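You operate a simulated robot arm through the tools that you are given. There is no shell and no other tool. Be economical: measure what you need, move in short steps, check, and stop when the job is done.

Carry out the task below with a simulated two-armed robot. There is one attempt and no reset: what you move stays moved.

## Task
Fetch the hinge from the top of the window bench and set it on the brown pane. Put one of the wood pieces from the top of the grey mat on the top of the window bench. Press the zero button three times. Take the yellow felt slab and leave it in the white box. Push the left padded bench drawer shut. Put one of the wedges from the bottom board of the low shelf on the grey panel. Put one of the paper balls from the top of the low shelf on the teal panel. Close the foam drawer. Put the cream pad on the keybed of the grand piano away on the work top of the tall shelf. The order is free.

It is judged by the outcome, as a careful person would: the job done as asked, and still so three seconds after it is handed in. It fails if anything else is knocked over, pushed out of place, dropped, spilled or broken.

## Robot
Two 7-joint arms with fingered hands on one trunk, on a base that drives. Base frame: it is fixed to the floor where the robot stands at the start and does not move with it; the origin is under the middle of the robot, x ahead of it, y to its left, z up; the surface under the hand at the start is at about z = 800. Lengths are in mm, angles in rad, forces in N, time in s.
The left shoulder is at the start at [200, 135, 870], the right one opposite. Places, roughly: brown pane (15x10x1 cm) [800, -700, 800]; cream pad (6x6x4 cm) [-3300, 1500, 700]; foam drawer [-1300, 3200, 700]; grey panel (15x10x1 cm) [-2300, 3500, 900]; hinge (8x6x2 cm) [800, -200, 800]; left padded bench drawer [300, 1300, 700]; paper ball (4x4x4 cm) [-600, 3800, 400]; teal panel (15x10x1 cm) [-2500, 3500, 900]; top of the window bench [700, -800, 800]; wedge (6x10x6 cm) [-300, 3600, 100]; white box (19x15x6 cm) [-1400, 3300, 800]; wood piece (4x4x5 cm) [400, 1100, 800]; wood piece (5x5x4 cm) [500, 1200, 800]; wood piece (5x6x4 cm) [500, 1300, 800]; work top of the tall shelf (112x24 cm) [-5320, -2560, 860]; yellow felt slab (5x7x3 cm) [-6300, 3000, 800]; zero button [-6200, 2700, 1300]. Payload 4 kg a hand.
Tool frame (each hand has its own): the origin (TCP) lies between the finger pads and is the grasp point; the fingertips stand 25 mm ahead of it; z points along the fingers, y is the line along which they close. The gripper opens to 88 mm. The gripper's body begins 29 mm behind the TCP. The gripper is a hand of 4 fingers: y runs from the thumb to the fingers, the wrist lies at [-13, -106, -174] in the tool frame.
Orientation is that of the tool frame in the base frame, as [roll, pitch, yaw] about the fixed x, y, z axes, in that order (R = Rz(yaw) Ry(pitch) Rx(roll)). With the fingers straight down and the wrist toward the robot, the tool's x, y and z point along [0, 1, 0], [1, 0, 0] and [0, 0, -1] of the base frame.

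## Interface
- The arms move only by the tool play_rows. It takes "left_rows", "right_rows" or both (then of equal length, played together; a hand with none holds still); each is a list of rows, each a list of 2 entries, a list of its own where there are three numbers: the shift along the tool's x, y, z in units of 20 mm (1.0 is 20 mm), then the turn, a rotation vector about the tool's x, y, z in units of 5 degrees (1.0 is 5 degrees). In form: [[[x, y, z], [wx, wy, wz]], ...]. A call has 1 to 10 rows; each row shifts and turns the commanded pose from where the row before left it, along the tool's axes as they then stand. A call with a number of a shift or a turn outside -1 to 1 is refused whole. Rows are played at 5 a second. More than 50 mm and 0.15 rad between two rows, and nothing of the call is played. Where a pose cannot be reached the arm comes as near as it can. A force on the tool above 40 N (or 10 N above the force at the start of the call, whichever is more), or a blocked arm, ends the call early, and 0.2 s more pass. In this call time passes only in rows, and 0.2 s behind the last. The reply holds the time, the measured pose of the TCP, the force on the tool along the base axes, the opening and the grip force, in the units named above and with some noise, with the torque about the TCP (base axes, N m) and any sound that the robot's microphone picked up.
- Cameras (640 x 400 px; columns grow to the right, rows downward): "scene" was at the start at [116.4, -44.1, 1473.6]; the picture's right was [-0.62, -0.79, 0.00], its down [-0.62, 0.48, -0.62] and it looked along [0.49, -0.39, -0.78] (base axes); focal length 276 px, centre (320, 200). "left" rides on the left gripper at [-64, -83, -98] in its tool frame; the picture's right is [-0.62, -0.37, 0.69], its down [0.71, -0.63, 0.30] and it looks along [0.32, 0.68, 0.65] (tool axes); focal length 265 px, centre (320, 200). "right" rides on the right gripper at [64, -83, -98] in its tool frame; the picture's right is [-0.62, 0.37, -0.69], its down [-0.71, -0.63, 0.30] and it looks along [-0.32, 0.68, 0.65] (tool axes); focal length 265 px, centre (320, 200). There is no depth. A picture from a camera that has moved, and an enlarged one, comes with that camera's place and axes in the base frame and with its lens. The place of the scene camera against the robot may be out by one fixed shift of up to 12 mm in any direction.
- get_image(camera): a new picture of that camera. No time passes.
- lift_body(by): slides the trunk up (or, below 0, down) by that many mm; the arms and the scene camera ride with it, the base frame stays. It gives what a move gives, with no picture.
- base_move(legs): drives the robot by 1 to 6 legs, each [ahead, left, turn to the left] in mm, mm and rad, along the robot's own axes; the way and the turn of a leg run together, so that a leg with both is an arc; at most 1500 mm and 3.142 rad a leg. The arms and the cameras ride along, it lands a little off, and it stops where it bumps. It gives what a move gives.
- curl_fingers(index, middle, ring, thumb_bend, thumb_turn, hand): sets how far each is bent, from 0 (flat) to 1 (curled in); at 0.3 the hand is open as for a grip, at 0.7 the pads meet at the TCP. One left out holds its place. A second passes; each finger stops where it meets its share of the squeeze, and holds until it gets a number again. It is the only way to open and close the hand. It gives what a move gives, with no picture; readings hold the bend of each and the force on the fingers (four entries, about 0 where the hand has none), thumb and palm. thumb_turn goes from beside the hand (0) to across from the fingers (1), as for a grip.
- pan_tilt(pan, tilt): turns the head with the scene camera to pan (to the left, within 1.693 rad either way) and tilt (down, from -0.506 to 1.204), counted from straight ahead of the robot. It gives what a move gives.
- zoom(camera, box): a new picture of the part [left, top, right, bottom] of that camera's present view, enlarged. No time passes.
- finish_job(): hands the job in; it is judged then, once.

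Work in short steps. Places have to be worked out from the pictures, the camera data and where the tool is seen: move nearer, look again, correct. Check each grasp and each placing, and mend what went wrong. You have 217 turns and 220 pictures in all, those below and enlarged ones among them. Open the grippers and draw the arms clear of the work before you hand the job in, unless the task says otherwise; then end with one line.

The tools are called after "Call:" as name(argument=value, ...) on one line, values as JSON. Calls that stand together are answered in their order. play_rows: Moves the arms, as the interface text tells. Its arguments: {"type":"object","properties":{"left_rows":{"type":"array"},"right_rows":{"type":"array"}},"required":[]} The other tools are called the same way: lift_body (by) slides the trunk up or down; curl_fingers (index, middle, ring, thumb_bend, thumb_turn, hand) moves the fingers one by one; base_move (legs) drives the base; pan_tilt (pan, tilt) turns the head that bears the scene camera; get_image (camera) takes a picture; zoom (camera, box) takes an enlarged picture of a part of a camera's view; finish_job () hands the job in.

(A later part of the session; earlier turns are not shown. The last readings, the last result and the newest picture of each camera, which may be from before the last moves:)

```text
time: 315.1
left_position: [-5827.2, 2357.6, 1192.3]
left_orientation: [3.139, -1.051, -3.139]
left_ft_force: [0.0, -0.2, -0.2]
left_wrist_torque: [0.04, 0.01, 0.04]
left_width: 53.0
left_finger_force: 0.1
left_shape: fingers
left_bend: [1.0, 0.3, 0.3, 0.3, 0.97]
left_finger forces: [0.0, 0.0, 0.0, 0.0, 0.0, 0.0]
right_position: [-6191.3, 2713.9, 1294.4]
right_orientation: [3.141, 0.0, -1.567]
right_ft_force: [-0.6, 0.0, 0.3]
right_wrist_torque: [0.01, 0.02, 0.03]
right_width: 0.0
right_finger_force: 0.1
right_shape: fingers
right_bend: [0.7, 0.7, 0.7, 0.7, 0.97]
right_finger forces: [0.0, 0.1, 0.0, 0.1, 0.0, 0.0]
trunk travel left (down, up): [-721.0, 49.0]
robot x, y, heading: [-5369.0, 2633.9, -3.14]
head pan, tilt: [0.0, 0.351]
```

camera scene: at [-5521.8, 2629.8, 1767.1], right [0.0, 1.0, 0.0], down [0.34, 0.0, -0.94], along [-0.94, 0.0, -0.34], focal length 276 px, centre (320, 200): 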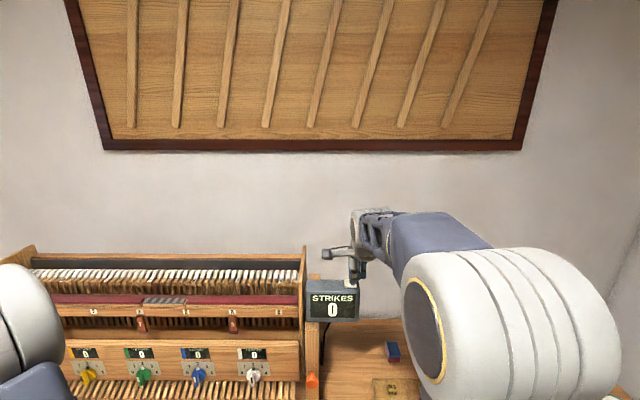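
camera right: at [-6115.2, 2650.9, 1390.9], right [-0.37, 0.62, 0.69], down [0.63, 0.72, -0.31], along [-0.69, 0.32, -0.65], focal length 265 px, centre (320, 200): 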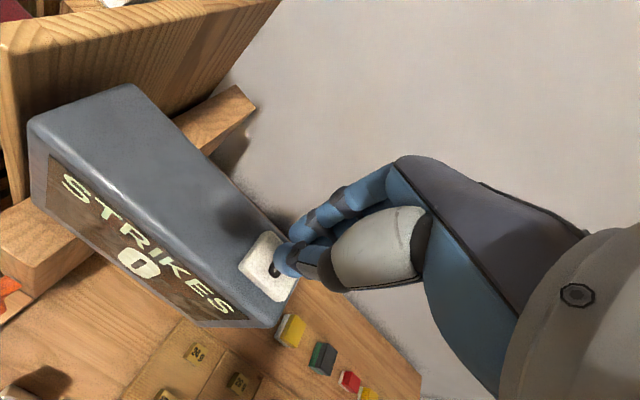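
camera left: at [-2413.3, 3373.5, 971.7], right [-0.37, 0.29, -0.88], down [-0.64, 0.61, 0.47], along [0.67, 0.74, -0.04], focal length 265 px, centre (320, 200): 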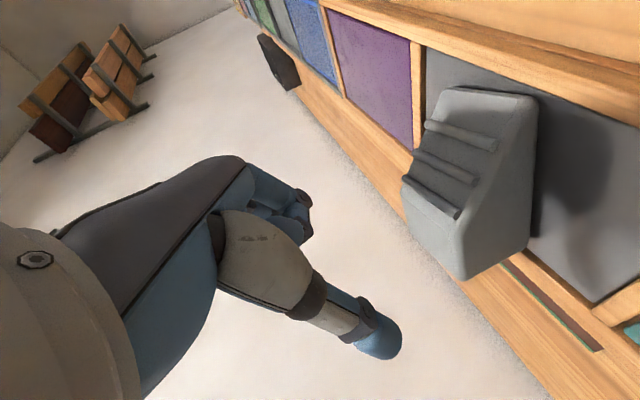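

Second click. Third press, then I lift well clear.

Call:
play_rows(right_rows=[[[0, 0, 0.4], [0, 0, 0]], [[0, 0, 0.3], [0, 0, 0]], [[0, 0, 0.2], [0, 0, 0]], [[0, 0, 0.1], [0, 0, 0]]])

Call:
play_rows(right_rows=[[[0, 0, -1], [0, 0, 0]], [[0, 0, -1], [0, 0, 0]], [[0, 0, -1], [0, 0, 0]], [[0, 0, -1], [0, 0, 0]], [[0, -1, 0], [0, 0, 0]], [[0, -1, 0], [0, 0, 0]], [[0, -1, 0], [0, 0, 0]], [[0, -1, 0], [0, 0, 0]], [[0, -1, 0], [0, 0, 0]], [[0, -1, 0], [0, 0, 0]]])

Call:
curl_fingers(hand="right", index=0.3, middle=0.3, ring=0.3, thumb_bend=0.3)

```text
time: 316.1
left_position: [-5827.1, 2356.9, 1193.0]
left_orientation: [3.141, -1.054, 3.14]
left_ft_force: [-0.5, 0.0, 1.0]
left_wrist_torque: [-0.01, 0.0, 0.01]
left_width: 52.6
left_finger_force: 0.0
left_shape: fingers
left_bend: [1.0, 0.3, 0.3, 0.3, 0.97]
left_finger forces: [0.0, 0.0, 0.0, 0.0, 0.0, 0.0]
right_position: [-6192.1, 2713.1, 1278.6]
right_orientation: [3.135, -0.001, -1.568]
right_ft_force: [3.6, -0.2, 20.6]
right_wrist_torque: [-0.14, -0.32, 0.06]
right_width: 0.0
right_finger_force: 10.2
right_shape: fingers
right_bend: [0.7, 0.7, 0.7, 0.7, 0.97]
right_finger forces: [0.1, 0.0, 0.1, 0.0, 20.0, 0.0]
trunk travel left (down, up): [-721.0, 49.0]
robot x, y, heading: [-5367.7, 2626.7, -3.142]
head pan, tilt: [0.0, 0.351]
heard: click
```

```text
time: 318.4
left_position: [-5827.1, 2357.0, 1192.5]
left_orientation: [3.141, -1.05, 3.141]
left_ft_force: [0.1, -0.5, -0.3]
left_wrist_torque: [-0.02, -0.02, 0.0]
left_width: 52.7
left_finger_force: 0.0
left_shape: fingers
left_bend: [1.0, 0.3, 0.3, 0.3, 0.97]
left_finger forces: [0.0, 0.1, 0.0, 0.1, 0.1, 0.0]
right_position: [-6072.2, 2716.3, 1353.2]
right_orientation: [3.139, 0.0, -1.569]
right_ft_force: [-1.0, 0.0, 0.7]
right_wrist_torque: [0.01, -0.01, -0.01]
right_width: 0.1
right_finger_force: 0.0
right_shape: fingers
right_bend: [0.7, 0.7, 0.7, 0.7, 0.97]
right_finger forces: [0.0, 0.1, 0.1, 0.0, 0.1, 0.1]
trunk travel left (down, up): [-721.0, 49.0]
robot x, y, heading: [-5367.3, 2627.0, -3.14]
head pan, tilt: [0.0, 0.351]
```

```text
time: 319.4
left_position: [-5827.3, 2357.4, 1191.8]
left_orientation: [-3.141, -1.052, 3.141]
left_ft_force: [-0.4, 1.1, 0.8]
left_wrist_torque: [0.0, 0.04, -0.01]
left_width: 52.9
left_finger_force: 0.0
left_shape: fingers
left_bend: [1.0, 0.3, 0.3, 0.3, 0.97]
left_finger forces: [0.1, 0.0, 0.0, 0.0, 0.0, 0.1]
right_position: [-6071.5, 2716.1, 1354.1]
right_orientation: [3.141, 0.0, -1.567]
right_ft_force: [-0.2, -0.3, -0.1]
right_wrist_torque: [0.01, -0.05, 0.01]
right_width: 84.4
right_finger_force: 0.0
right_shape: fingers
right_bend: [0.3, 0.3, 0.3, 0.3, 0.97]
right_finger forces: [0.0, 0.0, 0.0, 0.0, 0.0, 0.1]
trunk travel left (down, up): [-721.0, 49.0]
robot x, y, heading: [-5367.3, 2625.8, -3.139]
head pan, tilt: [0.0, 0.351]
```

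Three clicks heard. Now the yellow slab at about [-6345, 3046]: I drive right and bring the right hand over it.

Call:
base_move(legs=[[40, -310, 0]])

Call:
play_rows(right_rows=[[[0, 0.9, 1], [0, 0, 0]], [[0, 0.9, 1], [0, 0, 0]], [[0, 0.9, 1], [0, 0, 0]], [[0, 0.9, 1], [0, 0, 0]], [[0, 0.9, 1], [0, 0, 0]], [[0, 0.9, 1], [0, 0, 0]], [[0, 0.9, 1], [0, 0, 0]], [[0, 0.9, 1], [0, 0, 0]], [[0, 0.9, 1], [0, 0, 0]], [[0, 0.9, 1], [0, 0, 0]]])

Call:
get_image(camera="right")

```text
time: 321.4
left_position: [-5869.1, 2666.3, 1192.0]
left_orientation: [-3.14, -1.055, 3.135]
left_ft_force: [-0.7, -0.2, -0.1]
left_wrist_torque: [0.0, 0.02, -0.01]
left_width: 52.5
left_finger_force: 0.0
left_shape: fingers
left_bend: [1.0, 0.3, 0.3, 0.3, 0.97]
left_finger forces: [0.1, 0.0, 0.0, 0.0, 0.0, 0.1]
right_position: [-6110.9, 3025.8, 1354.7]
right_orientation: [3.14, 0.0, -1.573]
right_ft_force: [-0.5, 0.7, -0.8]
right_wrist_torque: [-0.01, 0.02, 0.01]
right_width: 84.4
right_finger_force: 0.1
right_shape: fingers
right_bend: [0.3, 0.3, 0.3, 0.3, 0.97]
right_finger forces: [0.0, 0.0, 0.0, 0.0, 0.0, 0.0]
trunk travel left (down, up): [-721.0, 49.0]
robot x, y, heading: [-5406.3, 2934.1, 3.142]
head pan, tilt: [0.0, 0.351]
```

```text
time: 323.6
left_position: [-5868.9, 2665.9, 1192.1]
left_orientation: [-3.14, -1.053, 3.133]
left_ft_force: [0.7, -0.7, 0.2]
left_wrist_torque: [0.01, -0.03, 0.0]
left_width: 52.4
left_finger_force: 0.0
left_shape: fingers
left_bend: [1.0, 0.3, 0.3, 0.3, 0.97]
left_finger forces: [0.1, 0.0, 0.0, 0.0, 0.0, 0.0]
right_position: [-6292.0, 3026.3, 1156.0]
right_orientation: [3.14, 0.001, -1.57]
right_ft_force: [0.2, -0.2, -0.1]
right_wrist_torque: [-0.02, 0.02, 0.01]
right_width: 84.6
right_finger_force: 0.0
right_shape: fingers
right_bend: [0.3, 0.3, 0.3, 0.3, 0.97]
right_finger forces: [0.1, 0.0, 0.1, 0.0, 0.1, 0.0]
trunk travel left (down, up): [-721.0, 49.0]
robot x, y, heading: [-5403.0, 2934.5, 3.142]
head pan, tilt: [0.0, 0.351]
```

```text
99 pictures are left
camera right: at [-6208.1, 2963.8, 1253.1], right [-0.37, 0.62, 0.69], down [0.63, 0.71, -0.3], along [-0.68, 0.33, -0.65], focal length 265 px, centre (320, 200)
```

right: 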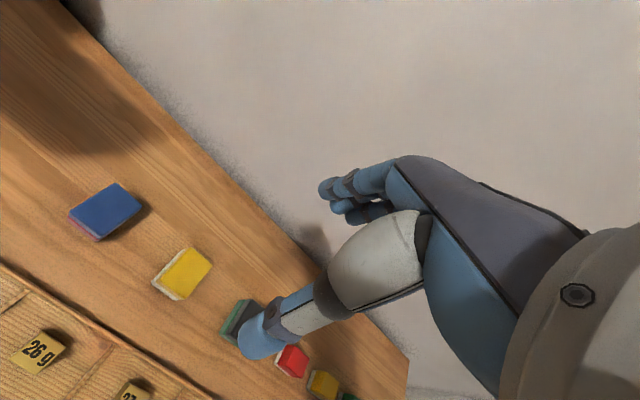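

The yellow slab is at about [-6334, 3042, ~835]. I move over it and descend to ~955.

Call:
play_rows(right_rows=[[[-0.08, 0.21, 1], [0, 0, 0]], [[-0.08, 0.21, 1], [0, 0, 0]], [[-0.08, 0.21, 1], [0, 0, 0]], [[-0.08, 0.21, 1], [0, 0, 0]], [[-0.08, 0.21, 1], [0, 0, 0]], [[-0.08, 0.21, 1], [0, 0, 0]], [[-0.08, 0.21, 1], [0, 0, 0]], [[-0.08, 0.21, 1], [0, 0, 0]], [[-0.08, 0.21, 1], [0, 0, 0]], [[-0.08, 0.21, 1], [0, 0, 0]]])

Call:
get_image(camera="right")

```text
time: 325.8
left_position: [-5870.0, 2665.7, 1192.4]
left_orientation: [-3.141, -1.054, 3.135]
left_ft_force: [1.8, 0.9, -1.4]
left_wrist_torque: [-0.02, 0.02, -0.03]
left_width: 52.5
left_finger_force: 0.0
left_shape: fingers
left_bend: [1.0, 0.3, 0.3, 0.3, 0.97]
left_finger forces: [0.0, 0.1, 0.1, 0.0, 0.0, 0.1]
right_position: [-6332.7, 3043.3, 954.4]
right_orientation: [3.141, -0.001, -1.572]
right_ft_force: [0.3, 0.5, -0.4]
right_wrist_torque: [0.01, -0.02, 0.02]
right_width: 84.9
right_finger_force: 0.2
right_shape: fingers
right_bend: [0.3, 0.3, 0.3, 0.3, 0.97]
right_finger forces: [0.1, 0.1, 0.0, 0.0, 0.0, 0.0]
trunk travel left (down, up): [-721.0, 49.0]
robot x, y, heading: [-5404.2, 2934.4, 3.14]
head pan, tilt: [0.0, 0.351]
```

```text
98 pictures are left
camera right: at [-6248.9, 2980.3, 1051.7], right [-0.37, 0.62, 0.69], down [0.63, 0.71, -0.31], along [-0.68, 0.33, -0.65], focal length 265 px, centre (320, 200)
```

right: 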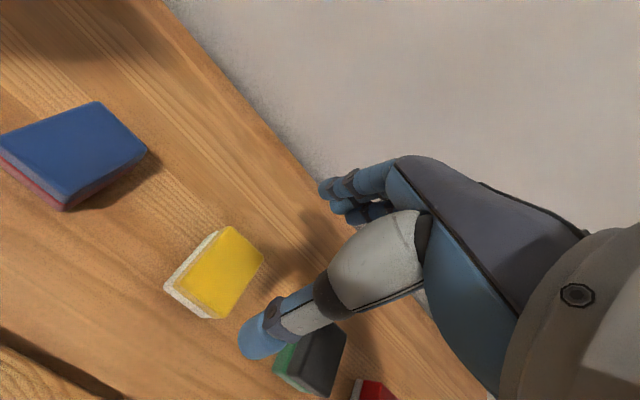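

The slab is one 3 cm piece, 66 mm along x, centred [-6335, 3046]. I open a bit wider and descend to z≈829.

Call:
curl_fingers(hand="right", index=0.2, middle=0.2, ring=0.2, thumb_bend=0.2)

Call:
play_rows(right_rows=[[[-0.1, 0.1, 1], [0, 0, 0]], [[0, 0, 1], [0, 0, 0]], [[0, 0, 1], [0, 0, 0]], [[0, 0, 1], [0, 0, 0]], [[0, 0, 1], [0, 0, 0]], [[0, 0, 0.6], [0, 0, 0]], [[0, 0, 0.5], [0, 0, 0]]])

Call:
get_image(camera="right")

```text
time: 326.8
left_position: [-5867.4, 2665.6, 1192.6]
left_orientation: [-3.141, -1.053, 3.136]
left_ft_force: [-0.3, -0.1, -0.9]
left_wrist_torque: [0.02, -0.01, 0.01]
left_width: 52.6
left_finger_force: 0.1
left_shape: fingers
left_bend: [1.0, 0.3, 0.3, 0.3, 0.97]
left_finger forces: [0.0, 0.0, 0.0, 0.0, 0.0, 0.1]
right_position: [-6332.9, 3043.1, 954.6]
right_orientation: [3.141, 0.0, -1.575]
right_ft_force: [-0.7, 0.6, 0.4]
right_wrist_torque: [0.0, 0.01, 0.0]
right_width: 103.2
right_finger_force: 0.0
right_shape: fingers
right_bend: [0.2, 0.2, 0.2, 0.2, 0.97]
right_finger forces: [0.0, 0.1, 0.0, 0.1, 0.0, 0.0]
trunk travel left (down, up): [-721.0, 49.0]
robot x, y, heading: [-5404.3, 2932.4, 3.139]
head pan, tilt: [0.0, 0.351]
```

```text
time: 328.4
left_position: [-5869.3, 2665.9, 1193.4]
left_orientation: [3.14, -1.053, 3.139]
left_ft_force: [0.3, 0.8, 0.0]
left_wrist_torque: [0.02, -0.03, 0.01]
left_width: 52.8
left_finger_force: 0.1
left_shape: fingers
left_bend: [1.0, 0.3, 0.3, 0.3, 0.97]
left_finger forces: [0.0, 0.0, 0.0, 0.1, 0.0, 0.0]
right_position: [-6335.4, 3042.3, 833.1]
right_orientation: [3.14, 0.0, -1.573]
right_ft_force: [0.0, 0.3, 0.2]
right_wrist_torque: [-0.04, 0.01, -0.01]
right_width: 103.4
right_finger_force: 0.0
right_shape: fingers
right_bend: [0.2, 0.2, 0.2, 0.2, 0.97]
right_finger forces: [0.1, 0.1, 0.0, 0.0, 0.0, 0.0]
trunk travel left (down, up): [-721.0, 49.0]
robot x, y, heading: [-5408.3, 2936.1, 3.141]
head pan, tilt: [0.0, 0.351]
```

```text
97 pictures are left
camera right: at [-6251.7, 2980.3, 929.4], right [-0.37, 0.62, 0.69], down [0.63, 0.71, -0.3], along [-0.68, 0.33, -0.65], focal length 265 px, centre (320, 200)
```

right: 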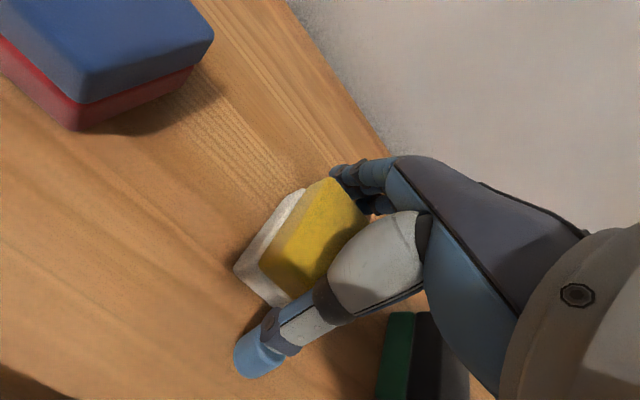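

Triangulating its corners gives a total height of 30 mm, so yellow-on-white is one slab (5×7×3). The hand straddles it; I close and lift.

Call:
curl_fingers(hand="right", index=0.6, middle=0.6, ring=0.6, thumb_bend=0.6)

Call:
play_rows(right_rows=[[[0, 0, -0.5], [0, 0, 0]], [[0, 0, -0.5], [0, 0, 0]], [[0, 0, -1], [0, 0, 0]], [[0, 0, -1], [0, 0, 0]]])

Call:
get_image(camera="right")

```text
time: 329.4
left_position: [-5868.1, 2664.4, 1192.6]
left_orientation: [-3.139, -1.054, 3.136]
left_ft_force: [-0.2, -0.2, 1.1]
left_wrist_torque: [0.03, -0.01, -0.01]
left_width: 52.7
left_finger_force: 0.1
left_shape: fingers
left_bend: [1.0, 0.3, 0.3, 0.3, 0.97]
left_finger forces: [0.1, 0.0, 0.1, 0.0, 0.0, 0.1]
right_position: [-6335.3, 3043.5, 832.6]
right_orientation: [3.139, -0.001, -1.574]
right_ft_force: [-1.4, -1.2, 4.8]
right_wrist_torque: [0.06, 0.19, 0.03]
right_width: 60.8
right_finger_force: 26.8
right_shape: fingers
right_bend: [0.4, 0.52, 0.55, 0.45, 0.96]
right_finger forces: [17.0, 6.7, 4.0, 0.1, 25.6, 0.0]
trunk travel left (down, up): [-721.0, 49.0]
robot x, y, heading: [-5403.7, 2935.9, 3.139]
head pan, tilt: [0.0, 0.351]
```

```text
time: 330.4
left_position: [-5869.5, 2667.2, 1192.0]
left_orientation: [3.14, -1.054, 3.138]
left_ft_force: [-0.2, 0.9, -0.3]
left_wrist_torque: [-0.03, 0.0, -0.01]
left_width: 53.0
left_finger_force: 0.1
left_shape: fingers
left_bend: [1.0, 0.3, 0.3, 0.3, 0.97]
left_finger forces: [0.1, 0.0, 0.0, 0.1, 0.0, 0.0]
right_position: [-6334.2, 3044.2, 891.8]
right_orientation: [-3.14, 0.001, -1.572]
right_ft_force: [-0.7, -0.6, -0.2]
right_wrist_torque: [0.02, -0.01, -0.02]
right_width: 60.8
right_finger_force: 25.5
right_shape: fingers
right_bend: [0.4, 0.52, 0.56, 0.45, 0.95]
right_finger forces: [16.7, 6.0, 3.2, 0.0, 25.7, 0.0]
trunk travel left (down, up): [-721.0, 49.0]
robot x, y, heading: [-5406.1, 2933.6, 3.14]
head pan, tilt: [0.0, 0.351]
```

```text
96 pictures are left
camera right: at [-6251.2, 2980.7, 989.8], right [-0.37, 0.62, 0.69], down [0.63, 0.71, -0.3], along [-0.68, 0.33, -0.65], focal length 265 px, centre (320, 200)
```

right: 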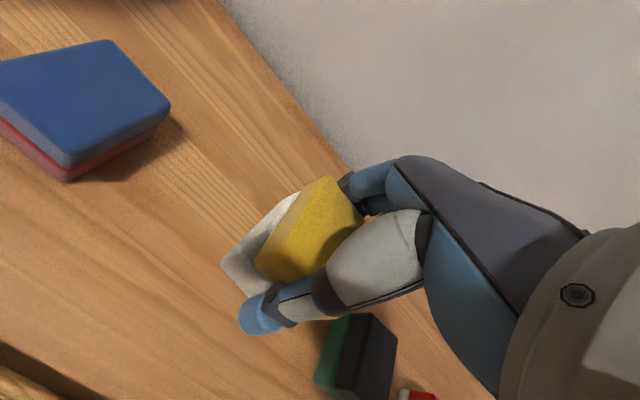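

I lift further to see whether the white layer comes along.

Call:
play_rows(right_rows=[[[0, 0, -1], [0, 0, 0]], [[0, 0, -1], [0, 0, 0]], [[0, 0, -1], [0, 0, 0]], [[0, 0, -1], [0, 0, 0]], [[0, 0, -1], [0, 0, 0]]])

Call:
get_image(camera="right")

```text
time: 331.6
left_position: [-5868.3, 2665.8, 1191.2]
left_orientation: [3.14, -1.054, 3.138]
left_ft_force: [0.0, -1.2, -0.8]
left_wrist_torque: [-0.01, -0.01, -0.01]
left_width: 52.5
left_finger_force: 0.1
left_shape: fingers
left_bend: [1.0, 0.3, 0.3, 0.3, 0.97]
left_finger forces: [0.0, 0.0, 0.0, 0.1, 0.0, 0.1]
right_position: [-6336.3, 3044.6, 993.3]
right_orientation: [3.141, 0.0, -1.574]
right_ft_force: [-0.2, -0.2, -0.8]
right_wrist_torque: [0.0, 0.01, 0.05]
right_width: 60.5
right_finger_force: 26.2
right_shape: fingers
right_bend: [0.4, 0.52, 0.56, 0.45, 0.95]
right_finger forces: [16.9, 6.1, 3.4, 0.0, 25.5, 0.1]
trunk travel left (down, up): [-721.0, 49.0]
robot x, y, heading: [-5409.1, 2936.3, 3.136]
head pan, tilt: [0.0, 0.351]
```

```text
95 pictures are left
camera right: at [-6252.3, 2982.6, 1089.5], right [-0.37, 0.62, 0.69], down [0.63, 0.71, -0.3], along [-0.68, 0.33, -0.65], focal length 265 px, centre (320, 200)
```

right: 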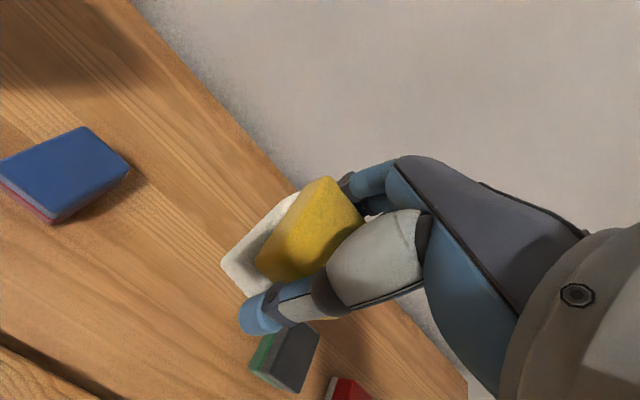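

The whole two-tone slab is held. I pull the hand in and up, then drive back to the foam bench corridor and turn to face it.

Call:
play_rows(right_rows=[[[0, -1, -1], [0, 0, 0]], [[0, -1, -1], [0, 0, 0]], [[0, -1, -1], [0, 0, 0]], [[0, -1, -1], [0, 0, 0]], [[0, -1, -1], [0, 0, 0]], [[0, -1, -1], [0, 0, 0]], [[0, -1, -1], [0, 0, 0]], [[0, -1, -1], [0, 0, 0]], [[0, -1, 0], [0, 0, 0]], [[0, -1, 0], [0, 0, 0]]])

Call:
base_move(legs=[[-1450, 0, 0], [-700, 350, 0], [-1400, 0, 0], [0, 0, -1.57]])

Call:
pan_tilt(pan=-0.3, tilt=0.7)

Call:
get_image(camera="scene")

```text
time: 333.8
left_position: [-5868.9, 2666.4, 1193.2]
left_orientation: [-3.14, -1.054, 3.135]
left_ft_force: [-0.9, 0.2, -0.3]
left_wrist_torque: [0.02, -0.01, 0.01]
left_width: 52.5
left_finger_force: 0.0
left_shape: fingers
left_bend: [1.0, 0.3, 0.3, 0.3, 0.97]
left_finger forces: [0.0, 0.1, 0.0, 0.1, 0.0, 0.0]
right_position: [-6134.8, 3045.6, 1153.6]
right_orientation: [-3.141, 0.0, -1.572]
right_ft_force: [0.5, 0.1, -0.2]
right_wrist_torque: [0.0, 0.01, -0.01]
right_width: 60.5
right_finger_force: 25.8
right_shape: fingers
right_bend: [0.4, 0.52, 0.56, 0.45, 0.95]
right_finger forces: [16.6, 6.1, 3.5, 0.0, 24.9, 0.0]
trunk travel left (down, up): [-721.0, 49.0]
robot x, y, heading: [-5408.1, 2935.5, 3.142]
head pan, tilt: [0.0, 0.351]
```

```text
time: 354.9
left_position: [-2210.5, 3008.5, 1193.0]
left_orientation: [-3.141, -1.053, 1.612]
left_ft_force: [-0.3, 0.6, 0.6]
left_wrist_torque: [0.05, -0.01, -0.05]
left_width: 52.7
left_finger_force: 0.1
left_shape: fingers
left_bend: [1.0, 0.3, 0.3, 0.3, 0.97]
left_finger forces: [0.0, 0.0, 0.1, 0.0, 0.0, 0.1]
right_position: [-1844.4, 3291.5, 1153.4]
right_orientation: [3.14, 0.0, -3.097]
right_ft_force: [0.3, -0.3, -0.9]
right_wrist_torque: [0.01, 0.05, 0.02]
right_width: 59.3
right_finger_force: 23.9
right_shape: fingers
right_bend: [0.41, 0.53, 0.58, 0.46, 0.95]
right_finger forces: [16.6, 5.8, 2.3, 0.0, 23.2, 0.0]
trunk travel left (down, up): [-721.0, 49.0]
robot x, y, heading: [-1927.1, 2556.9, 1.614]
head pan, tilt: [0.0, 0.351]
```

```text
time: 355.7
left_position: [-2210.8, 3008.1, 1191.9]
left_orientation: [-3.141, -1.051, 1.61]
left_ft_force: [-0.7, -0.3, -1.2]
left_wrist_torque: [0.0, 0.0, 0.02]
left_width: 52.8
left_finger_force: 0.0
left_shape: fingers
left_bend: [1.0, 0.3, 0.3, 0.3, 0.97]
left_finger forces: [0.0, 0.1, 0.0, 0.0, 0.0, 0.0]
right_position: [-1845.0, 3292.6, 1153.1]
right_orientation: [3.141, 0.0, -3.095]
right_ft_force: [-0.3, -0.3, -0.2]
right_wrist_torque: [0.0, 0.02, 0.0]
right_width: 59.5
right_finger_force: 23.8
right_shape: fingers
right_bend: [0.41, 0.53, 0.58, 0.46, 0.95]
right_finger forces: [16.6, 5.8, 2.4, 0.0, 23.1, 0.0]
trunk travel left (down, up): [-721.0, 49.0]
robot x, y, heading: [-1919.7, 2555.8, 1.612]
head pan, tilt: [-0.3, 0.7]
```

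```text
94 pictures are left
camera scene: at [-1906.2, 2702.7, 1735.7], right [0.97, -0.25, 0.0], down [-0.16, -0.62, -0.77], along [0.19, 0.74, -0.64], focal length 276 px, centre (320, 200)
```

scene: 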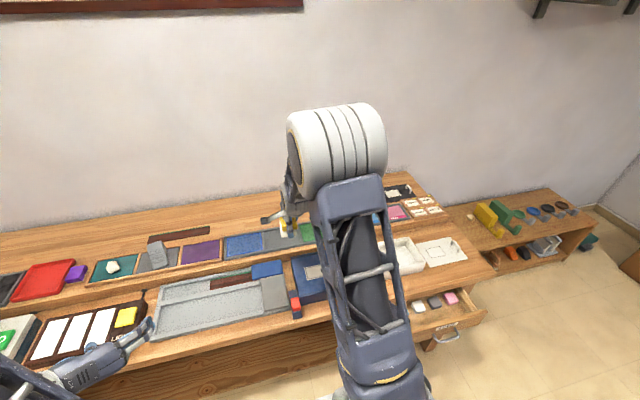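

The wedge and ball are still in place. White box centre ≈ [-1389, 3309]. I drive right so the right hand stands above it.

Call:
base_move(legs=[[0, -430, -0.04]])

Call:
get_image(camera="right")

```text
time: 358.4
left_position: [-1748.9, 3029.2, 1191.8]
left_orientation: [-3.14, -1.053, 1.565]
left_ft_force: [0.4, -0.2, -0.1]
left_wrist_torque: [0.02, 0.01, -0.01]
left_width: 52.6
left_finger_force: 0.1
left_shape: fingers
left_bend: [1.0, 0.3, 0.3, 0.3, 0.97]
left_finger forces: [0.0, 0.0, 0.0, 0.0, 0.0, 0.1]
right_position: [-1371.4, 3297.9, 1153.4]
right_orientation: [3.139, 0.001, -3.14]
right_ft_force: [0.6, -0.5, -0.3]
right_wrist_torque: [0.01, -0.01, -0.03]
right_width: 59.1
right_finger_force: 24.2
right_shape: fingers
right_bend: [0.41, 0.53, 0.58, 0.46, 0.95]
right_finger forces: [16.7, 5.8, 2.4, 0.0, 23.1, 0.1]
trunk travel left (down, up): [-721.0, 49.0]
robot x, y, heading: [-1480.0, 2564.1, 1.569]
head pan, tilt: [-0.3, 0.7]
```

```text
93 pictures are left
camera right: at [-1434.4, 3215.3, 1250.3], right [0.62, 0.37, 0.69], down [0.72, -0.63, -0.3], along [0.32, 0.68, -0.65], focal length 265 px, centre (320, 200)
```

right: 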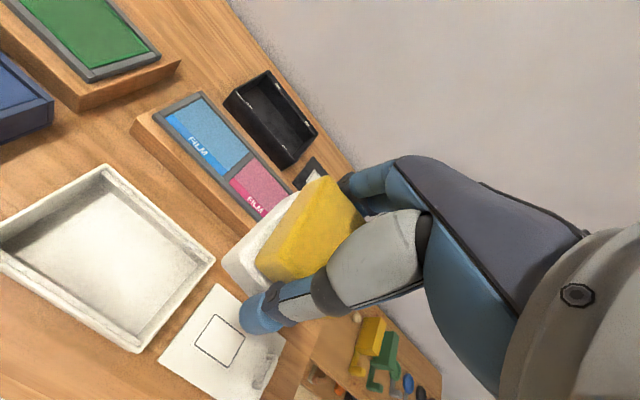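

Box rim spans x -1526…-1345, y 3232…3371, centre [-1435, 3301]. I move left over its centre and descend to ~955.

Call:
play_rows(right_rows=[[[0.32, 0.02, 1], [0, 0, 0]], [[0.32, 0.02, 1], [0, 0, 0]], [[0.32, 0.02, 1], [0, 0, 0]], [[0.32, 0.02, 1], [0, 0, 0]], [[0.32, 0.02, 1], [0, 0, 0]], [[0.32, 0.02, 1], [0, 0, 0]], [[0.32, 0.02, 1], [0, 0, 0]], [[0.32, 0.02, 1], [0, 0, 0]], [[0.32, 0.02, 1], [0, 0, 0]], [[0.32, 0.02, 1], [0, 0, 0]]])

Call:
get_image(camera="right")

```text
time: 360.6
left_position: [-1749.1, 3030.0, 1192.7]
left_orientation: [-3.138, -1.052, 1.564]
left_ft_force: [-1.3, 0.4, -0.5]
left_wrist_torque: [0.02, -0.02, 0.02]
left_width: 53.0
left_finger_force: 0.0
left_shape: fingers
left_bend: [1.0, 0.3, 0.3, 0.3, 0.97]
left_finger forces: [0.0, 0.0, 0.0, 0.1, 0.1, 0.0]
right_position: [-1434.3, 3301.2, 953.7]
right_orientation: [3.141, 0.0, -3.14]
right_ft_force: [-0.3, 0.4, -0.3]
right_wrist_torque: [0.0, 0.0, 0.0]
right_width: 59.1
right_finger_force: 23.8
right_shape: fingers
right_bend: [0.41, 0.53, 0.58, 0.46, 0.95]
right_finger forces: [16.5, 5.8, 2.2, 0.1, 22.9, 0.0]
trunk travel left (down, up): [-721.0, 49.0]
robot x, y, heading: [-1478.7, 2565.5, 1.57]
head pan, tilt: [-0.3, 0.7]
```

```text
92 pictures are left
camera right: at [-1497.8, 3219.6, 1050.4], right [0.62, 0.37, 0.69], down [0.72, -0.63, -0.3], along [0.32, 0.68, -0.65], focal length 265 px, centre (320, 200)
```

right: 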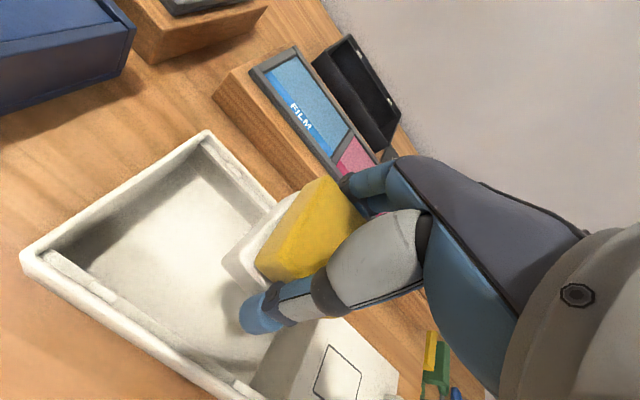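

The hand is centred over the box. I lower the slab in.

Call:
play_rows(right_rows=[[[0, 0, 1], [0, 0, 0]], [[0, 0, 1], [0, 0, 0]], [[0, 0, 1], [0, 0, 0]], [[0, 0, 1], [0, 0, 0]], [[0, 0, 1], [0, 0, 0]], [[0, 0, 0.3], [0, 0, 0]], [[0, 0, 0.2], [0, 0, 0]]])

Call:
get_image(camera="right")

```text
time: 362.2
left_position: [-1749.1, 3029.9, 1192.8]
left_orientation: [3.14, -1.052, 1.569]
left_ft_force: [-1.2, 0.0, 0.2]
left_wrist_torque: [0.01, 0.01, 0.01]
left_width: 52.9
left_finger_force: 0.1
left_shape: fingers
left_bend: [1.0, 0.3, 0.3, 0.3, 0.97]
left_finger forces: [0.0, 0.1, 0.0, 0.0, 0.1, 0.0]
right_position: [-1433.5, 3302.4, 842.7]
right_orientation: [3.14, 0.001, -3.139]
right_ft_force: [-1.0, -0.1, -0.4]
right_wrist_torque: [0.01, 0.0, 0.01]
right_width: 59.1
right_finger_force: 23.4
right_shape: fingers
right_bend: [0.41, 0.53, 0.58, 0.46, 0.95]
right_finger forces: [16.4, 5.8, 2.1, 0.1, 22.8, 0.0]
trunk travel left (down, up): [-721.0, 49.0]
robot x, y, heading: [-1478.5, 2568.4, 1.567]
head pan, tilt: [-0.3, 0.7]
```

```text
91 pictures are left
camera right: at [-1497.8, 3220.3, 940.0], right [0.62, 0.37, 0.69], down [0.72, -0.63, -0.3], along [0.32, 0.68, -0.65], focal length 265 px, centre (320, 200)
```

right: 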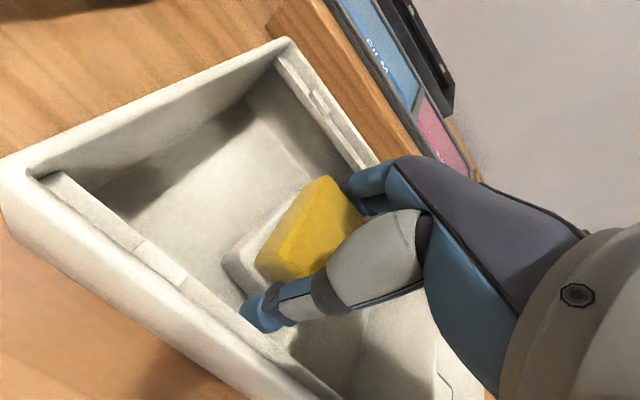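

The slab is inside, just above the floor. I open slightly, then lift out.

Call:
play_rows(right_rows=[[[0, 0, 0.15], [0, 0, 0]], [[0, 0, 0.1], [0, 0, 0]]])

Call:
curl_fingers(hand="right", index=0.33, middle=0.33, ring=0.33, thumb_bend=0.36)

Call:
play_rows(right_rows=[[[0, 0, -0.5], [0, 0, 0]], [[0, 0, -1], [0, 0, 0]], [[0, 0, -1], [0, 0, 0]], [[0, 0, -1], [0, 0, 0]], [[0, 0, -1], [0, 0, 0]], [[0, 0, -1], [0, 0, 0]], [[0, 0, -1], [0, 0, 0]], [[0, 0, -1], [0, 0, 0]]])

Call:
get_image(camera="right")

```text
time: 362.8
left_position: [-1749.3, 3029.4, 1193.4]
left_orientation: [3.14, -1.053, 1.569]
left_ft_force: [0.0, 0.0, 0.7]
left_wrist_torque: [0.01, 0.01, -0.01]
left_width: 52.9
left_finger_force: 0.0
left_shape: fingers
left_bend: [1.0, 0.3, 0.3, 0.3, 0.97]
left_finger forces: [0.1, 0.0, 0.0, 0.1, 0.0, 0.0]
right_position: [-1432.8, 3302.3, 838.1]
right_orientation: [3.141, 0.0, -3.141]
right_ft_force: [0.9, -1.0, 4.7]
right_wrist_torque: [0.05, -0.11, -0.03]
right_width: 59.2
right_finger_force: 24.2
right_shape: fingers
right_bend: [0.41, 0.53, 0.58, 0.46, 0.95]
right_finger forces: [16.3, 5.8, 2.7, 0.0, 23.8, 0.0]
trunk travel left (down, up): [-721.0, 49.0]
robot x, y, heading: [-1480.9, 2564.9, 1.572]
head pan, tilt: [-0.3, 0.7]
```

```text
time: 363.8
left_position: [-1749.9, 3030.1, 1191.8]
left_orientation: [3.141, -1.05, 1.566]
left_ft_force: [0.3, -0.4, 0.4]
left_wrist_torque: [-0.01, 0.01, 0.03]
left_width: 52.9
left_finger_force: 0.1
left_shape: fingers
left_bend: [1.0, 0.3, 0.3, 0.3, 0.97]
left_finger forces: [0.0, 0.0, 0.0, 0.0, 0.1, 0.0]
right_position: [-1434.9, 3300.8, 837.2]
right_orientation: [3.141, -0.001, -3.141]
right_ft_force: [-0.3, 0.0, 0.2]
right_wrist_torque: [0.04, -0.02, 0.05]
right_width: 76.2
right_finger_force: 1.1
right_shape: fingers
right_bend: [0.33, 0.33, 0.33, 0.36, 0.97]
right_finger forces: [1.5, 0.0, 0.0, 0.0, 0.5, 0.0]
trunk travel left (down, up): [-721.0, 49.0]
robot x, y, heading: [-1479.5, 2566.3, 1.57]
head pan, tilt: [-0.3, 0.7]
```

```text
time: 365.6
left_position: [-1749.4, 3031.2, 1191.8]
left_orientation: [3.14, -1.051, 1.569]
left_ft_force: [0.0, 0.1, 0.0]
left_wrist_torque: [0.0, -0.01, 0.01]
left_width: 52.6
left_finger_force: 0.1
left_shape: fingers
left_bend: [1.0, 0.3, 0.3, 0.3, 0.97]
left_finger forces: [0.1, 0.1, 0.0, 0.0, 0.0, 0.0]
right_position: [-1434.5, 3301.7, 987.3]
right_orientation: [3.141, -0.002, -3.139]
right_ft_force: [0.2, 0.4, -0.7]
right_wrist_torque: [-0.02, 0.0, 0.02]
right_width: 75.9
right_finger_force: 0.2
right_shape: fingers
right_bend: [0.33, 0.33, 0.33, 0.36, 0.97]
right_finger forces: [0.4, 0.0, 0.0, 0.0, 0.3, 0.0]
trunk travel left (down, up): [-721.0, 49.0]
robot x, y, heading: [-1480.3, 2565.5, 1.578]
head pan, tilt: [-0.3, 0.7]
```

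```text
90 pictures are left
camera right: at [-1498.5, 3219.1, 1085.0], right [0.62, 0.37, 0.69], down [0.72, -0.63, -0.3], along [0.32, 0.68, -0.65], focal length 265 px, centre (320, 200)
```

right: 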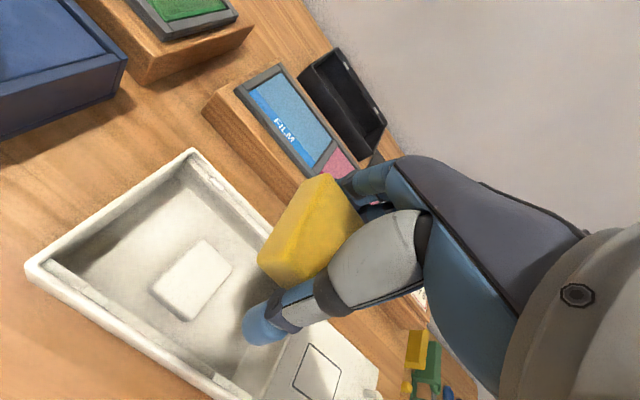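

The white layer stayed in the box and the yellow is still in my hand — so they are two slabs; the white must go back to the far bench. First I re-grip the yellow firmly and raise it.

Call:
curl_fingers(hand="right", index=0.6, middle=0.6, ring=0.6, thumb_bend=0.6)

Call:
play_rows(right_rows=[[[-0.5, 0, -1], [0, 0, 0]], [[-0.8, 0, -1], [0, 0, 0]], [[-0.8, 0, -1], [0, 0, 0]], [[-1, 0, -1], [0, 0, 0]], [[-1, 0, -1], [0, 0, 0]], [[-1, 0, -1], [0, 0, 0]], [[-1, 0, 0], [0, 0, 0]], [[-1, 0, 0], [0, 0, 0]], [[-1, 0, 0], [0, 0, 0]]], left_rows=[[[0, 0, 0], [0.55, -0.55, -0.953]], [[0, 0, 0], [0.55, -0.55, -0.953]], [[0, 0, 0], [0.55, -0.55, -0.953]], [[0, 0, 0], [0.55, -0.55, -0.953]], [[0, 0, 0], [0.55, -0.55, -0.953]], [[0, 0, 0], [0.55, -0.55, -0.953]], [[0, 0, 0], [0.55, -0.55, -0.953]], [[0, 0, 0], [0.55, -0.55, -0.953]], [[0, 0, 0], [0.55, -0.55, -0.953]]])

Call:
play_rows(left_rows=[[[0, 0, 0], [0.55, -0.55, -0.953]], [[0, 0, 0], [0.55, -0.55, -0.953]], [[0, 0, 0], [0.55, -0.55, -0.953]], [[0, 0, 0], [0.55, -0.55, -0.953]], [[0, 0, 0], [0.55, -0.55, -0.953]], [[0, 0, 0], [0.55, -0.55, -0.953]], [[0, 0, 0], [0.55, -0.55, -0.953]], [[0, 0, 0], [0.55, -0.55, -0.953]]])

Call:
curl_fingers(hand="left", index=0.3)

Call:
get_image(camera="scene")

```text
time: 366.6
left_position: [-1749.9, 3029.8, 1192.1]
left_orientation: [-3.141, -1.052, 1.566]
left_ft_force: [0.1, -0.4, 0.6]
left_wrist_torque: [0.03, 0.02, -0.02]
left_width: 52.7
left_finger_force: 0.1
left_shape: fingers
left_bend: [1.0, 0.3, 0.3, 0.3, 0.97]
left_finger forces: [0.1, 0.1, 0.0, 0.0, 0.1, 0.0]
right_position: [-1435.1, 3300.2, 987.7]
right_orientation: [3.139, -0.001, -3.142]
right_ft_force: [0.1, 0.0, -1.2]
right_wrist_torque: [0.0, -0.03, 0.0]
right_width: 59.1
right_finger_force: 24.0
right_shape: fingers
right_bend: [0.39, 0.51, 0.6, 0.49, 0.96]
right_finger forces: [16.3, 7.0, 0.4, 0.1, 25.0, 0.0]
trunk travel left (down, up): [-721.0, 49.0]
robot x, y, heading: [-1481.0, 2567.9, 1.572]
head pan, tilt: [-0.3, 0.7]
```

```text
time: 368.6
left_position: [-1795.8, 3053.3, 1200.9]
left_orientation: [2.889, -0.478, 2.523]
left_ft_force: [-0.6, 0.3, 0.0]
left_wrist_torque: [0.01, -0.01, -0.03]
left_width: 52.7
left_finger_force: 0.0
left_shape: fingers
left_bend: [1.0, 0.3, 0.3, 0.3, 0.97]
left_finger forces: [0.0, 0.0, 0.0, 0.0, 0.1, 0.0]
left hand out of reach, approached as far as the arm can: row 1, 2, 3, 4, 5, 6, 7, 8, 9
right_position: [-1271.9, 3301.6, 1106.4]
right_orientation: [3.14, 0.002, -3.138]
right_ft_force: [0.5, -0.7, 0.1]
right_wrist_torque: [0.0, -0.01, 0.01]
right_width: 59.2
right_finger_force: 24.7
right_shape: fingers
right_bend: [0.39, 0.51, 0.6, 0.49, 0.96]
right_finger forces: [16.3, 7.2, 0.3, 0.0, 24.7, 0.0]
trunk travel left (down, up): [-721.0, 49.0]
robot x, y, heading: [-1480.6, 2566.8, 1.567]
head pan, tilt: [-0.3, 0.7]
```

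```text
time: 370.4
left_position: [-1795.7, 3055.7, 1199.6]
left_orientation: [3.138, -0.001, 3.14]
left_ft_force: [0.6, -0.1, 0.4]
left_wrist_torque: [0.01, -0.02, 0.02]
left_width: 52.8
left_finger_force: 0.0
left_shape: fingers
left_bend: [1.0, 0.3, 0.3, 0.3, 0.97]
left_finger forces: [0.0, 0.1, 0.0, 0.0, 0.0, 0.0]
right_position: [-1270.6, 3300.8, 1107.3]
right_orientation: [3.14, 0.0, -3.139]
right_ft_force: [1.2, -0.1, -0.3]
right_wrist_torque: [0.01, -0.01, -0.03]
right_width: 58.6
right_finger_force: 24.1
right_shape: fingers
right_bend: [0.39, 0.51, 0.6, 0.49, 0.96]
right_finger forces: [16.2, 7.1, 0.3, 0.0, 24.6, 0.0]
trunk travel left (down, up): [-721.0, 49.0]
robot x, y, heading: [-1479.4, 2567.8, 1.567]
head pan, tilt: [-0.3, 0.7]
```

```text
time: 371.4
left_position: [-1795.5, 3054.3, 1200.1]
left_orientation: [3.137, 0.0, 3.138]
left_ft_force: [-0.2, -0.4, 0.2]
left_wrist_torque: [0.0, -0.01, 0.0]
left_width: 84.4
left_finger_force: 0.1
left_shape: fingers
left_bend: [0.3, 0.3, 0.3, 0.3, 0.97]
left_finger forces: [0.0, 0.0, 0.0, 0.1, 0.0, 0.0]
right_position: [-1272.4, 3300.3, 1107.0]
right_orientation: [3.141, 0.001, -3.14]
right_ft_force: [-0.5, 0.1, 0.2]
right_wrist_torque: [0.03, 0.01, 0.04]
right_width: 59.0
right_finger_force: 24.0
right_shape: fingers
right_bend: [0.39, 0.51, 0.6, 0.49, 0.96]
right_finger forces: [16.2, 7.1, 0.3, 0.0, 24.8, 0.1]
trunk travel left (down, up): [-721.0, 49.0]
robot x, y, heading: [-1481.0, 2565.5, 1.568]
head pan, tilt: [-0.3, 0.7]
```

```text
89 pictures are left
camera scene: at [-1457.9, 2711.4, 1735.7], right [0.96, -0.3, 0.0], down [-0.19, -0.62, -0.76], along [0.23, 0.73, -0.64], focal length 276 px, centre (320, 200)
```

scene: 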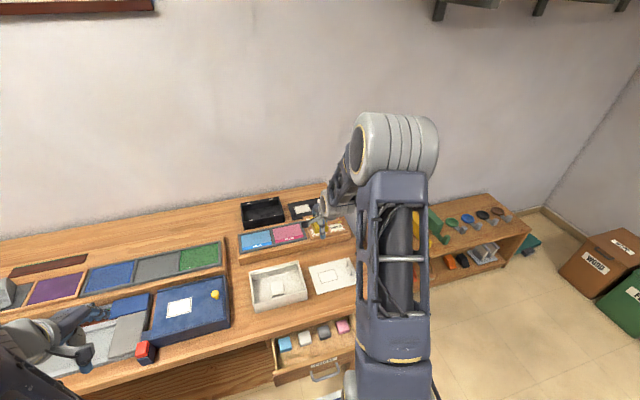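

The left hand is vertical now. I drive right 240 mm and bring the left hand over the box to take the white slab out.

Call:
base_move(legs=[[0, -240, 0]])

Call:
play_rows(left_rows=[[[-0.57, 1, 0.8], [0, 0, 0]], [[-0.57, 1, 0.8], [0, 0, 0]], [[-0.57, 1, 0.8], [0, 0, 0]], [[-0.57, 1, 0.8], [0, 0, 0]], [[-0.57, 1, 0.8], [0, 0, 0]], [[-0.57, 1, 0.8], [0, 0, 0]], [[-0.57, 1, 0.8], [0, 0, 0]], [[-0.57, 1, 0.8], [0, 0, 0]], [[-0.57, 1, 0.8], [0, 0, 0]], [[-0.57, 1, 0.8], [0, 0, 0]]])

Call:
get_image(camera="left")

```text
time: 373.1
left_position: [-1555.5, 3055.7, 1200.7]
left_orientation: [3.137, -0.001, 3.139]
left_ft_force: [-0.2, 0.3, -0.5]
left_wrist_torque: [-0.02, -0.02, 0.0]
left_width: 84.6
left_finger_force: 0.0
left_shape: fingers
left_bend: [0.3, 0.3, 0.3, 0.3, 0.97]
left_finger forces: [0.1, 0.0, 0.0, 0.0, 0.0, 0.1]
right_position: [-1031.6, 3300.8, 1107.6]
right_orientation: [3.14, 0.0, -3.142]
right_ft_force: [-0.4, 0.6, 0.2]
right_wrist_torque: [0.0, 0.05, -0.04]
right_width: 58.8
right_finger_force: 24.8
right_shape: fingers
right_bend: [0.39, 0.51, 0.6, 0.49, 0.96]
right_finger forces: [16.2, 7.1, 0.3, 0.0, 24.6, 0.1]
trunk travel left (down, up): [-721.0, 49.0]
robot x, y, heading: [-1239.1, 2565.7, 1.57]
head pan, tilt: [-0.3, 0.7]
```

```text
time: 375.4
left_position: [-1443.2, 3255.3, 1042.8]
left_orientation: [3.135, -0.001, 3.139]
left_ft_force: [0.1, 0.4, 0.3]
left_wrist_torque: [0.01, 0.0, 0.02]
left_width: 84.5
left_finger_force: 0.0
left_shape: fingers
left_bend: [0.3, 0.3, 0.3, 0.3, 0.97]
left_finger forces: [0.0, 0.1, 0.1, 0.0, 0.1, 0.0]
right_position: [-1033.1, 3300.6, 1107.2]
right_orientation: [3.141, 0.0, 3.141]
right_ft_force: [0.4, 0.0, 0.0]
right_wrist_torque: [0.0, 0.0, 0.02]
right_width: 58.6
right_finger_force: 24.6
right_shape: fingers
right_bend: [0.39, 0.51, 0.6, 0.49, 0.96]
right_finger forces: [16.2, 7.1, 0.3, 0.0, 24.5, 0.1]
trunk travel left (down, up): [-721.0, 49.0]
robot x, y, heading: [-1240.4, 2567.7, 1.568]
head pan, tilt: [-0.3, 0.7]
```

```text
88 pictures are left
camera left: at [-1379.4, 3172.4, 1141.9], right [0.62, -0.37, -0.69], down [-0.72, -0.63, -0.31], along [-0.32, 0.69, -0.65], focal length 265 px, centre (320, 200)
```

left: 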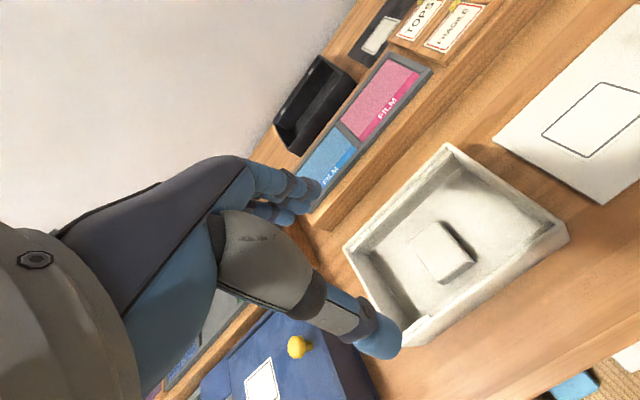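

The white slab lies at [-1437, 3297], 47×61 mm. I narrow the opening to fit the box and go down over it.

Call:
curl_fingers(hand="left", index=0.33, middle=0.33, ring=0.33, thumb_bend=0.36)

Call:
play_rows(left_rows=[[[-0.1, 0.55, 1], [0, 0, 0]], [[-0.1, 0.55, 1], [0, 0, 0]], [[-0.1, 0.55, 1], [0, 0, 0]], [[0, 0.55, 1], [0, 0, 0]], [[0, 0, 1], [0, 0, 0]], [[0, 0, 1], [0, 0, 0]], [[0, 0, 1], [0, 0, 0]]])

Call:
get_image(camera="left")

```text
time: 376.4
left_position: [-1443.8, 3256.1, 1043.4]
left_orientation: [3.136, 0.0, 3.139]
left_ft_force: [-0.2, -1.4, -0.2]
left_wrist_torque: [-0.04, 0.02, -0.03]
left_width: 76.0
left_finger_force: 0.0
left_shape: fingers
left_bend: [0.33, 0.33, 0.33, 0.36, 0.97]
left_finger forces: [0.1, 0.0, 0.0, 0.1, 0.0, 0.0]
right_position: [-1031.4, 3299.3, 1107.2]
right_orientation: [3.138, -0.001, 3.141]
right_ft_force: [0.0, 0.0, -0.9]
right_wrist_torque: [0.0, 0.03, 0.0]
right_width: 58.9
right_finger_force: 24.0
right_shape: fingers
right_bend: [0.39, 0.51, 0.6, 0.49, 0.96]
right_finger forces: [16.1, 7.1, 0.3, 0.0, 24.6, 0.0]
trunk travel left (down, up): [-721.0, 49.0]
robot x, y, heading: [-1241.1, 2564.8, 1.571]
head pan, tilt: [-0.3, 0.7]
```

```text
time: 377.9
left_position: [-1436.5, 3300.0, 901.1]
left_orientation: [3.135, 0.0, 3.138]
left_ft_force: [0.2, -0.3, 0.1]
left_wrist_torque: [0.0, -0.03, 0.01]
left_width: 75.7
left_finger_force: 0.0
left_shape: fingers
left_bend: [0.33, 0.33, 0.33, 0.36, 0.97]
left_finger forces: [0.0, 0.1, 0.1, 0.1, 0.0, 0.0]
right_position: [-1032.2, 3300.6, 1108.4]
right_orientation: [3.14, -0.001, -3.142]
right_ft_force: [-0.5, 0.3, -0.7]
right_wrist_torque: [0.01, -0.01, 0.03]
right_width: 59.0
right_finger_force: 24.2
right_shape: fingers
right_bend: [0.39, 0.51, 0.6, 0.49, 0.96]
right_finger forces: [16.2, 7.2, 0.3, 0.0, 24.6, 0.0]
trunk travel left (down, up): [-721.0, 49.0]
robot x, y, heading: [-1243.0, 2566.9, 1.57]
head pan, tilt: [-0.3, 0.7]
```

```text
87 pictures are left
camera left: at [-1371.6, 3216.0, 998.8], right [0.62, -0.37, -0.7], down [-0.72, -0.63, -0.31], along [-0.32, 0.69, -0.65], focal length 265 px, centre (320, 200)
```

left: 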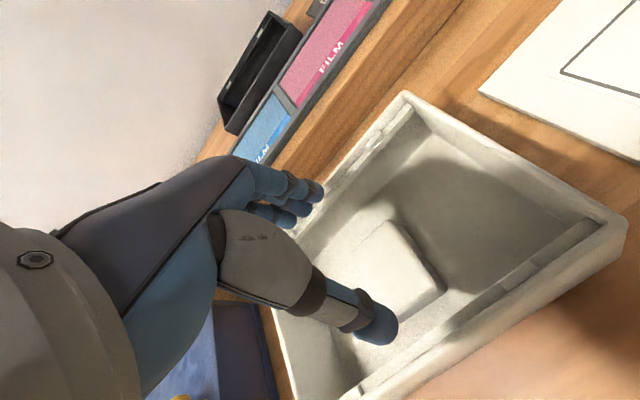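

Aligned. I descend to ~834 and close on the white slab.

Call:
play_rows(left_rows=[[[0, 0.1, 1], [0, 0, 0]], [[0, 0, 1], [0, 0, 0]], [[0, 0, 1], [0, 0, 0]], [[0, 0, 0.4], [0, 0, 0]]])

Call:
curl_fingers(hand="left", index=0.6, middle=0.6, ring=0.6, thumb_bend=0.6)

Call:
get_image(camera="left")

```text
time: 378.9
left_position: [-1435.3, 3302.6, 831.2]
left_orientation: [3.136, 0.001, 3.136]
left_ft_force: [0.6, -0.5, 0.3]
left_wrist_torque: [0.0, 0.02, 0.0]
left_width: 76.2
left_finger_force: 0.0
left_shape: fingers
left_bend: [0.33, 0.33, 0.33, 0.36, 0.97]
left_finger forces: [0.0, 0.0, 0.0, 0.1, 0.4, 0.1]
right_position: [-1031.2, 3302.0, 1106.8]
right_orientation: [3.14, 0.001, -3.141]
right_ft_force: [0.0, 0.5, -0.3]
right_wrist_torque: [-0.04, -0.02, 0.02]
right_width: 58.9
right_finger_force: 24.2
right_shape: fingers
right_bend: [0.39, 0.51, 0.6, 0.49, 0.96]
right_finger forces: [16.3, 7.1, 0.3, 0.0, 24.6, 0.0]
trunk travel left (down, up): [-721.0, 49.0]
robot x, y, heading: [-1242.5, 2569.3, 1.567]
head pan, tilt: [-0.3, 0.7]
```

```text
time: 379.9
left_position: [-1436.6, 3304.7, 833.2]
left_orientation: [3.131, 0.0, 3.137]
left_ft_force: [0.3, 8.1, 23.4]
left_wrist_torque: [0.99, 0.21, -0.06]
left_width: 56.4
left_finger_force: 30.8
left_shape: fingers
left_bend: [0.47, 0.48, 0.51, 0.44, 0.94]
left_finger forces: [10.2, 25.0, 6.9, 0.0, 18.5, 0.0]
right_position: [-1032.8, 3299.6, 1107.5]
right_orientation: [3.139, 0.001, -3.141]
right_ft_force: [0.5, 0.3, -0.6]
right_wrist_torque: [-0.03, 0.02, 0.03]
right_width: 58.9
right_finger_force: 24.0
right_shape: fingers
right_bend: [0.39, 0.51, 0.6, 0.49, 0.96]
right_finger forces: [16.3, 7.1, 0.3, 0.0, 24.6, 0.0]
trunk travel left (down, up): [-721.0, 49.0]
robot x, y, heading: [-1243.4, 2566.5, 1.568]
head pan, tilt: [-0.3, 0.7]
```

```text
86 pictures are left
camera left: at [-1371.7, 3220.8, 931.7], right [0.62, -0.36, -0.7], down [-0.72, -0.62, -0.31], along [-0.32, 0.69, -0.65], focal length 265 px, centre (320, 200)
```

left: 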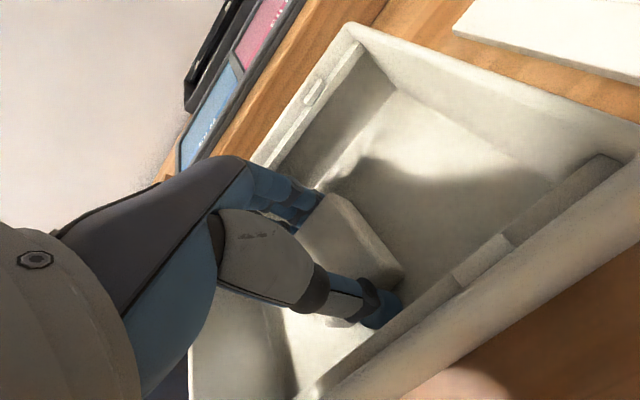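

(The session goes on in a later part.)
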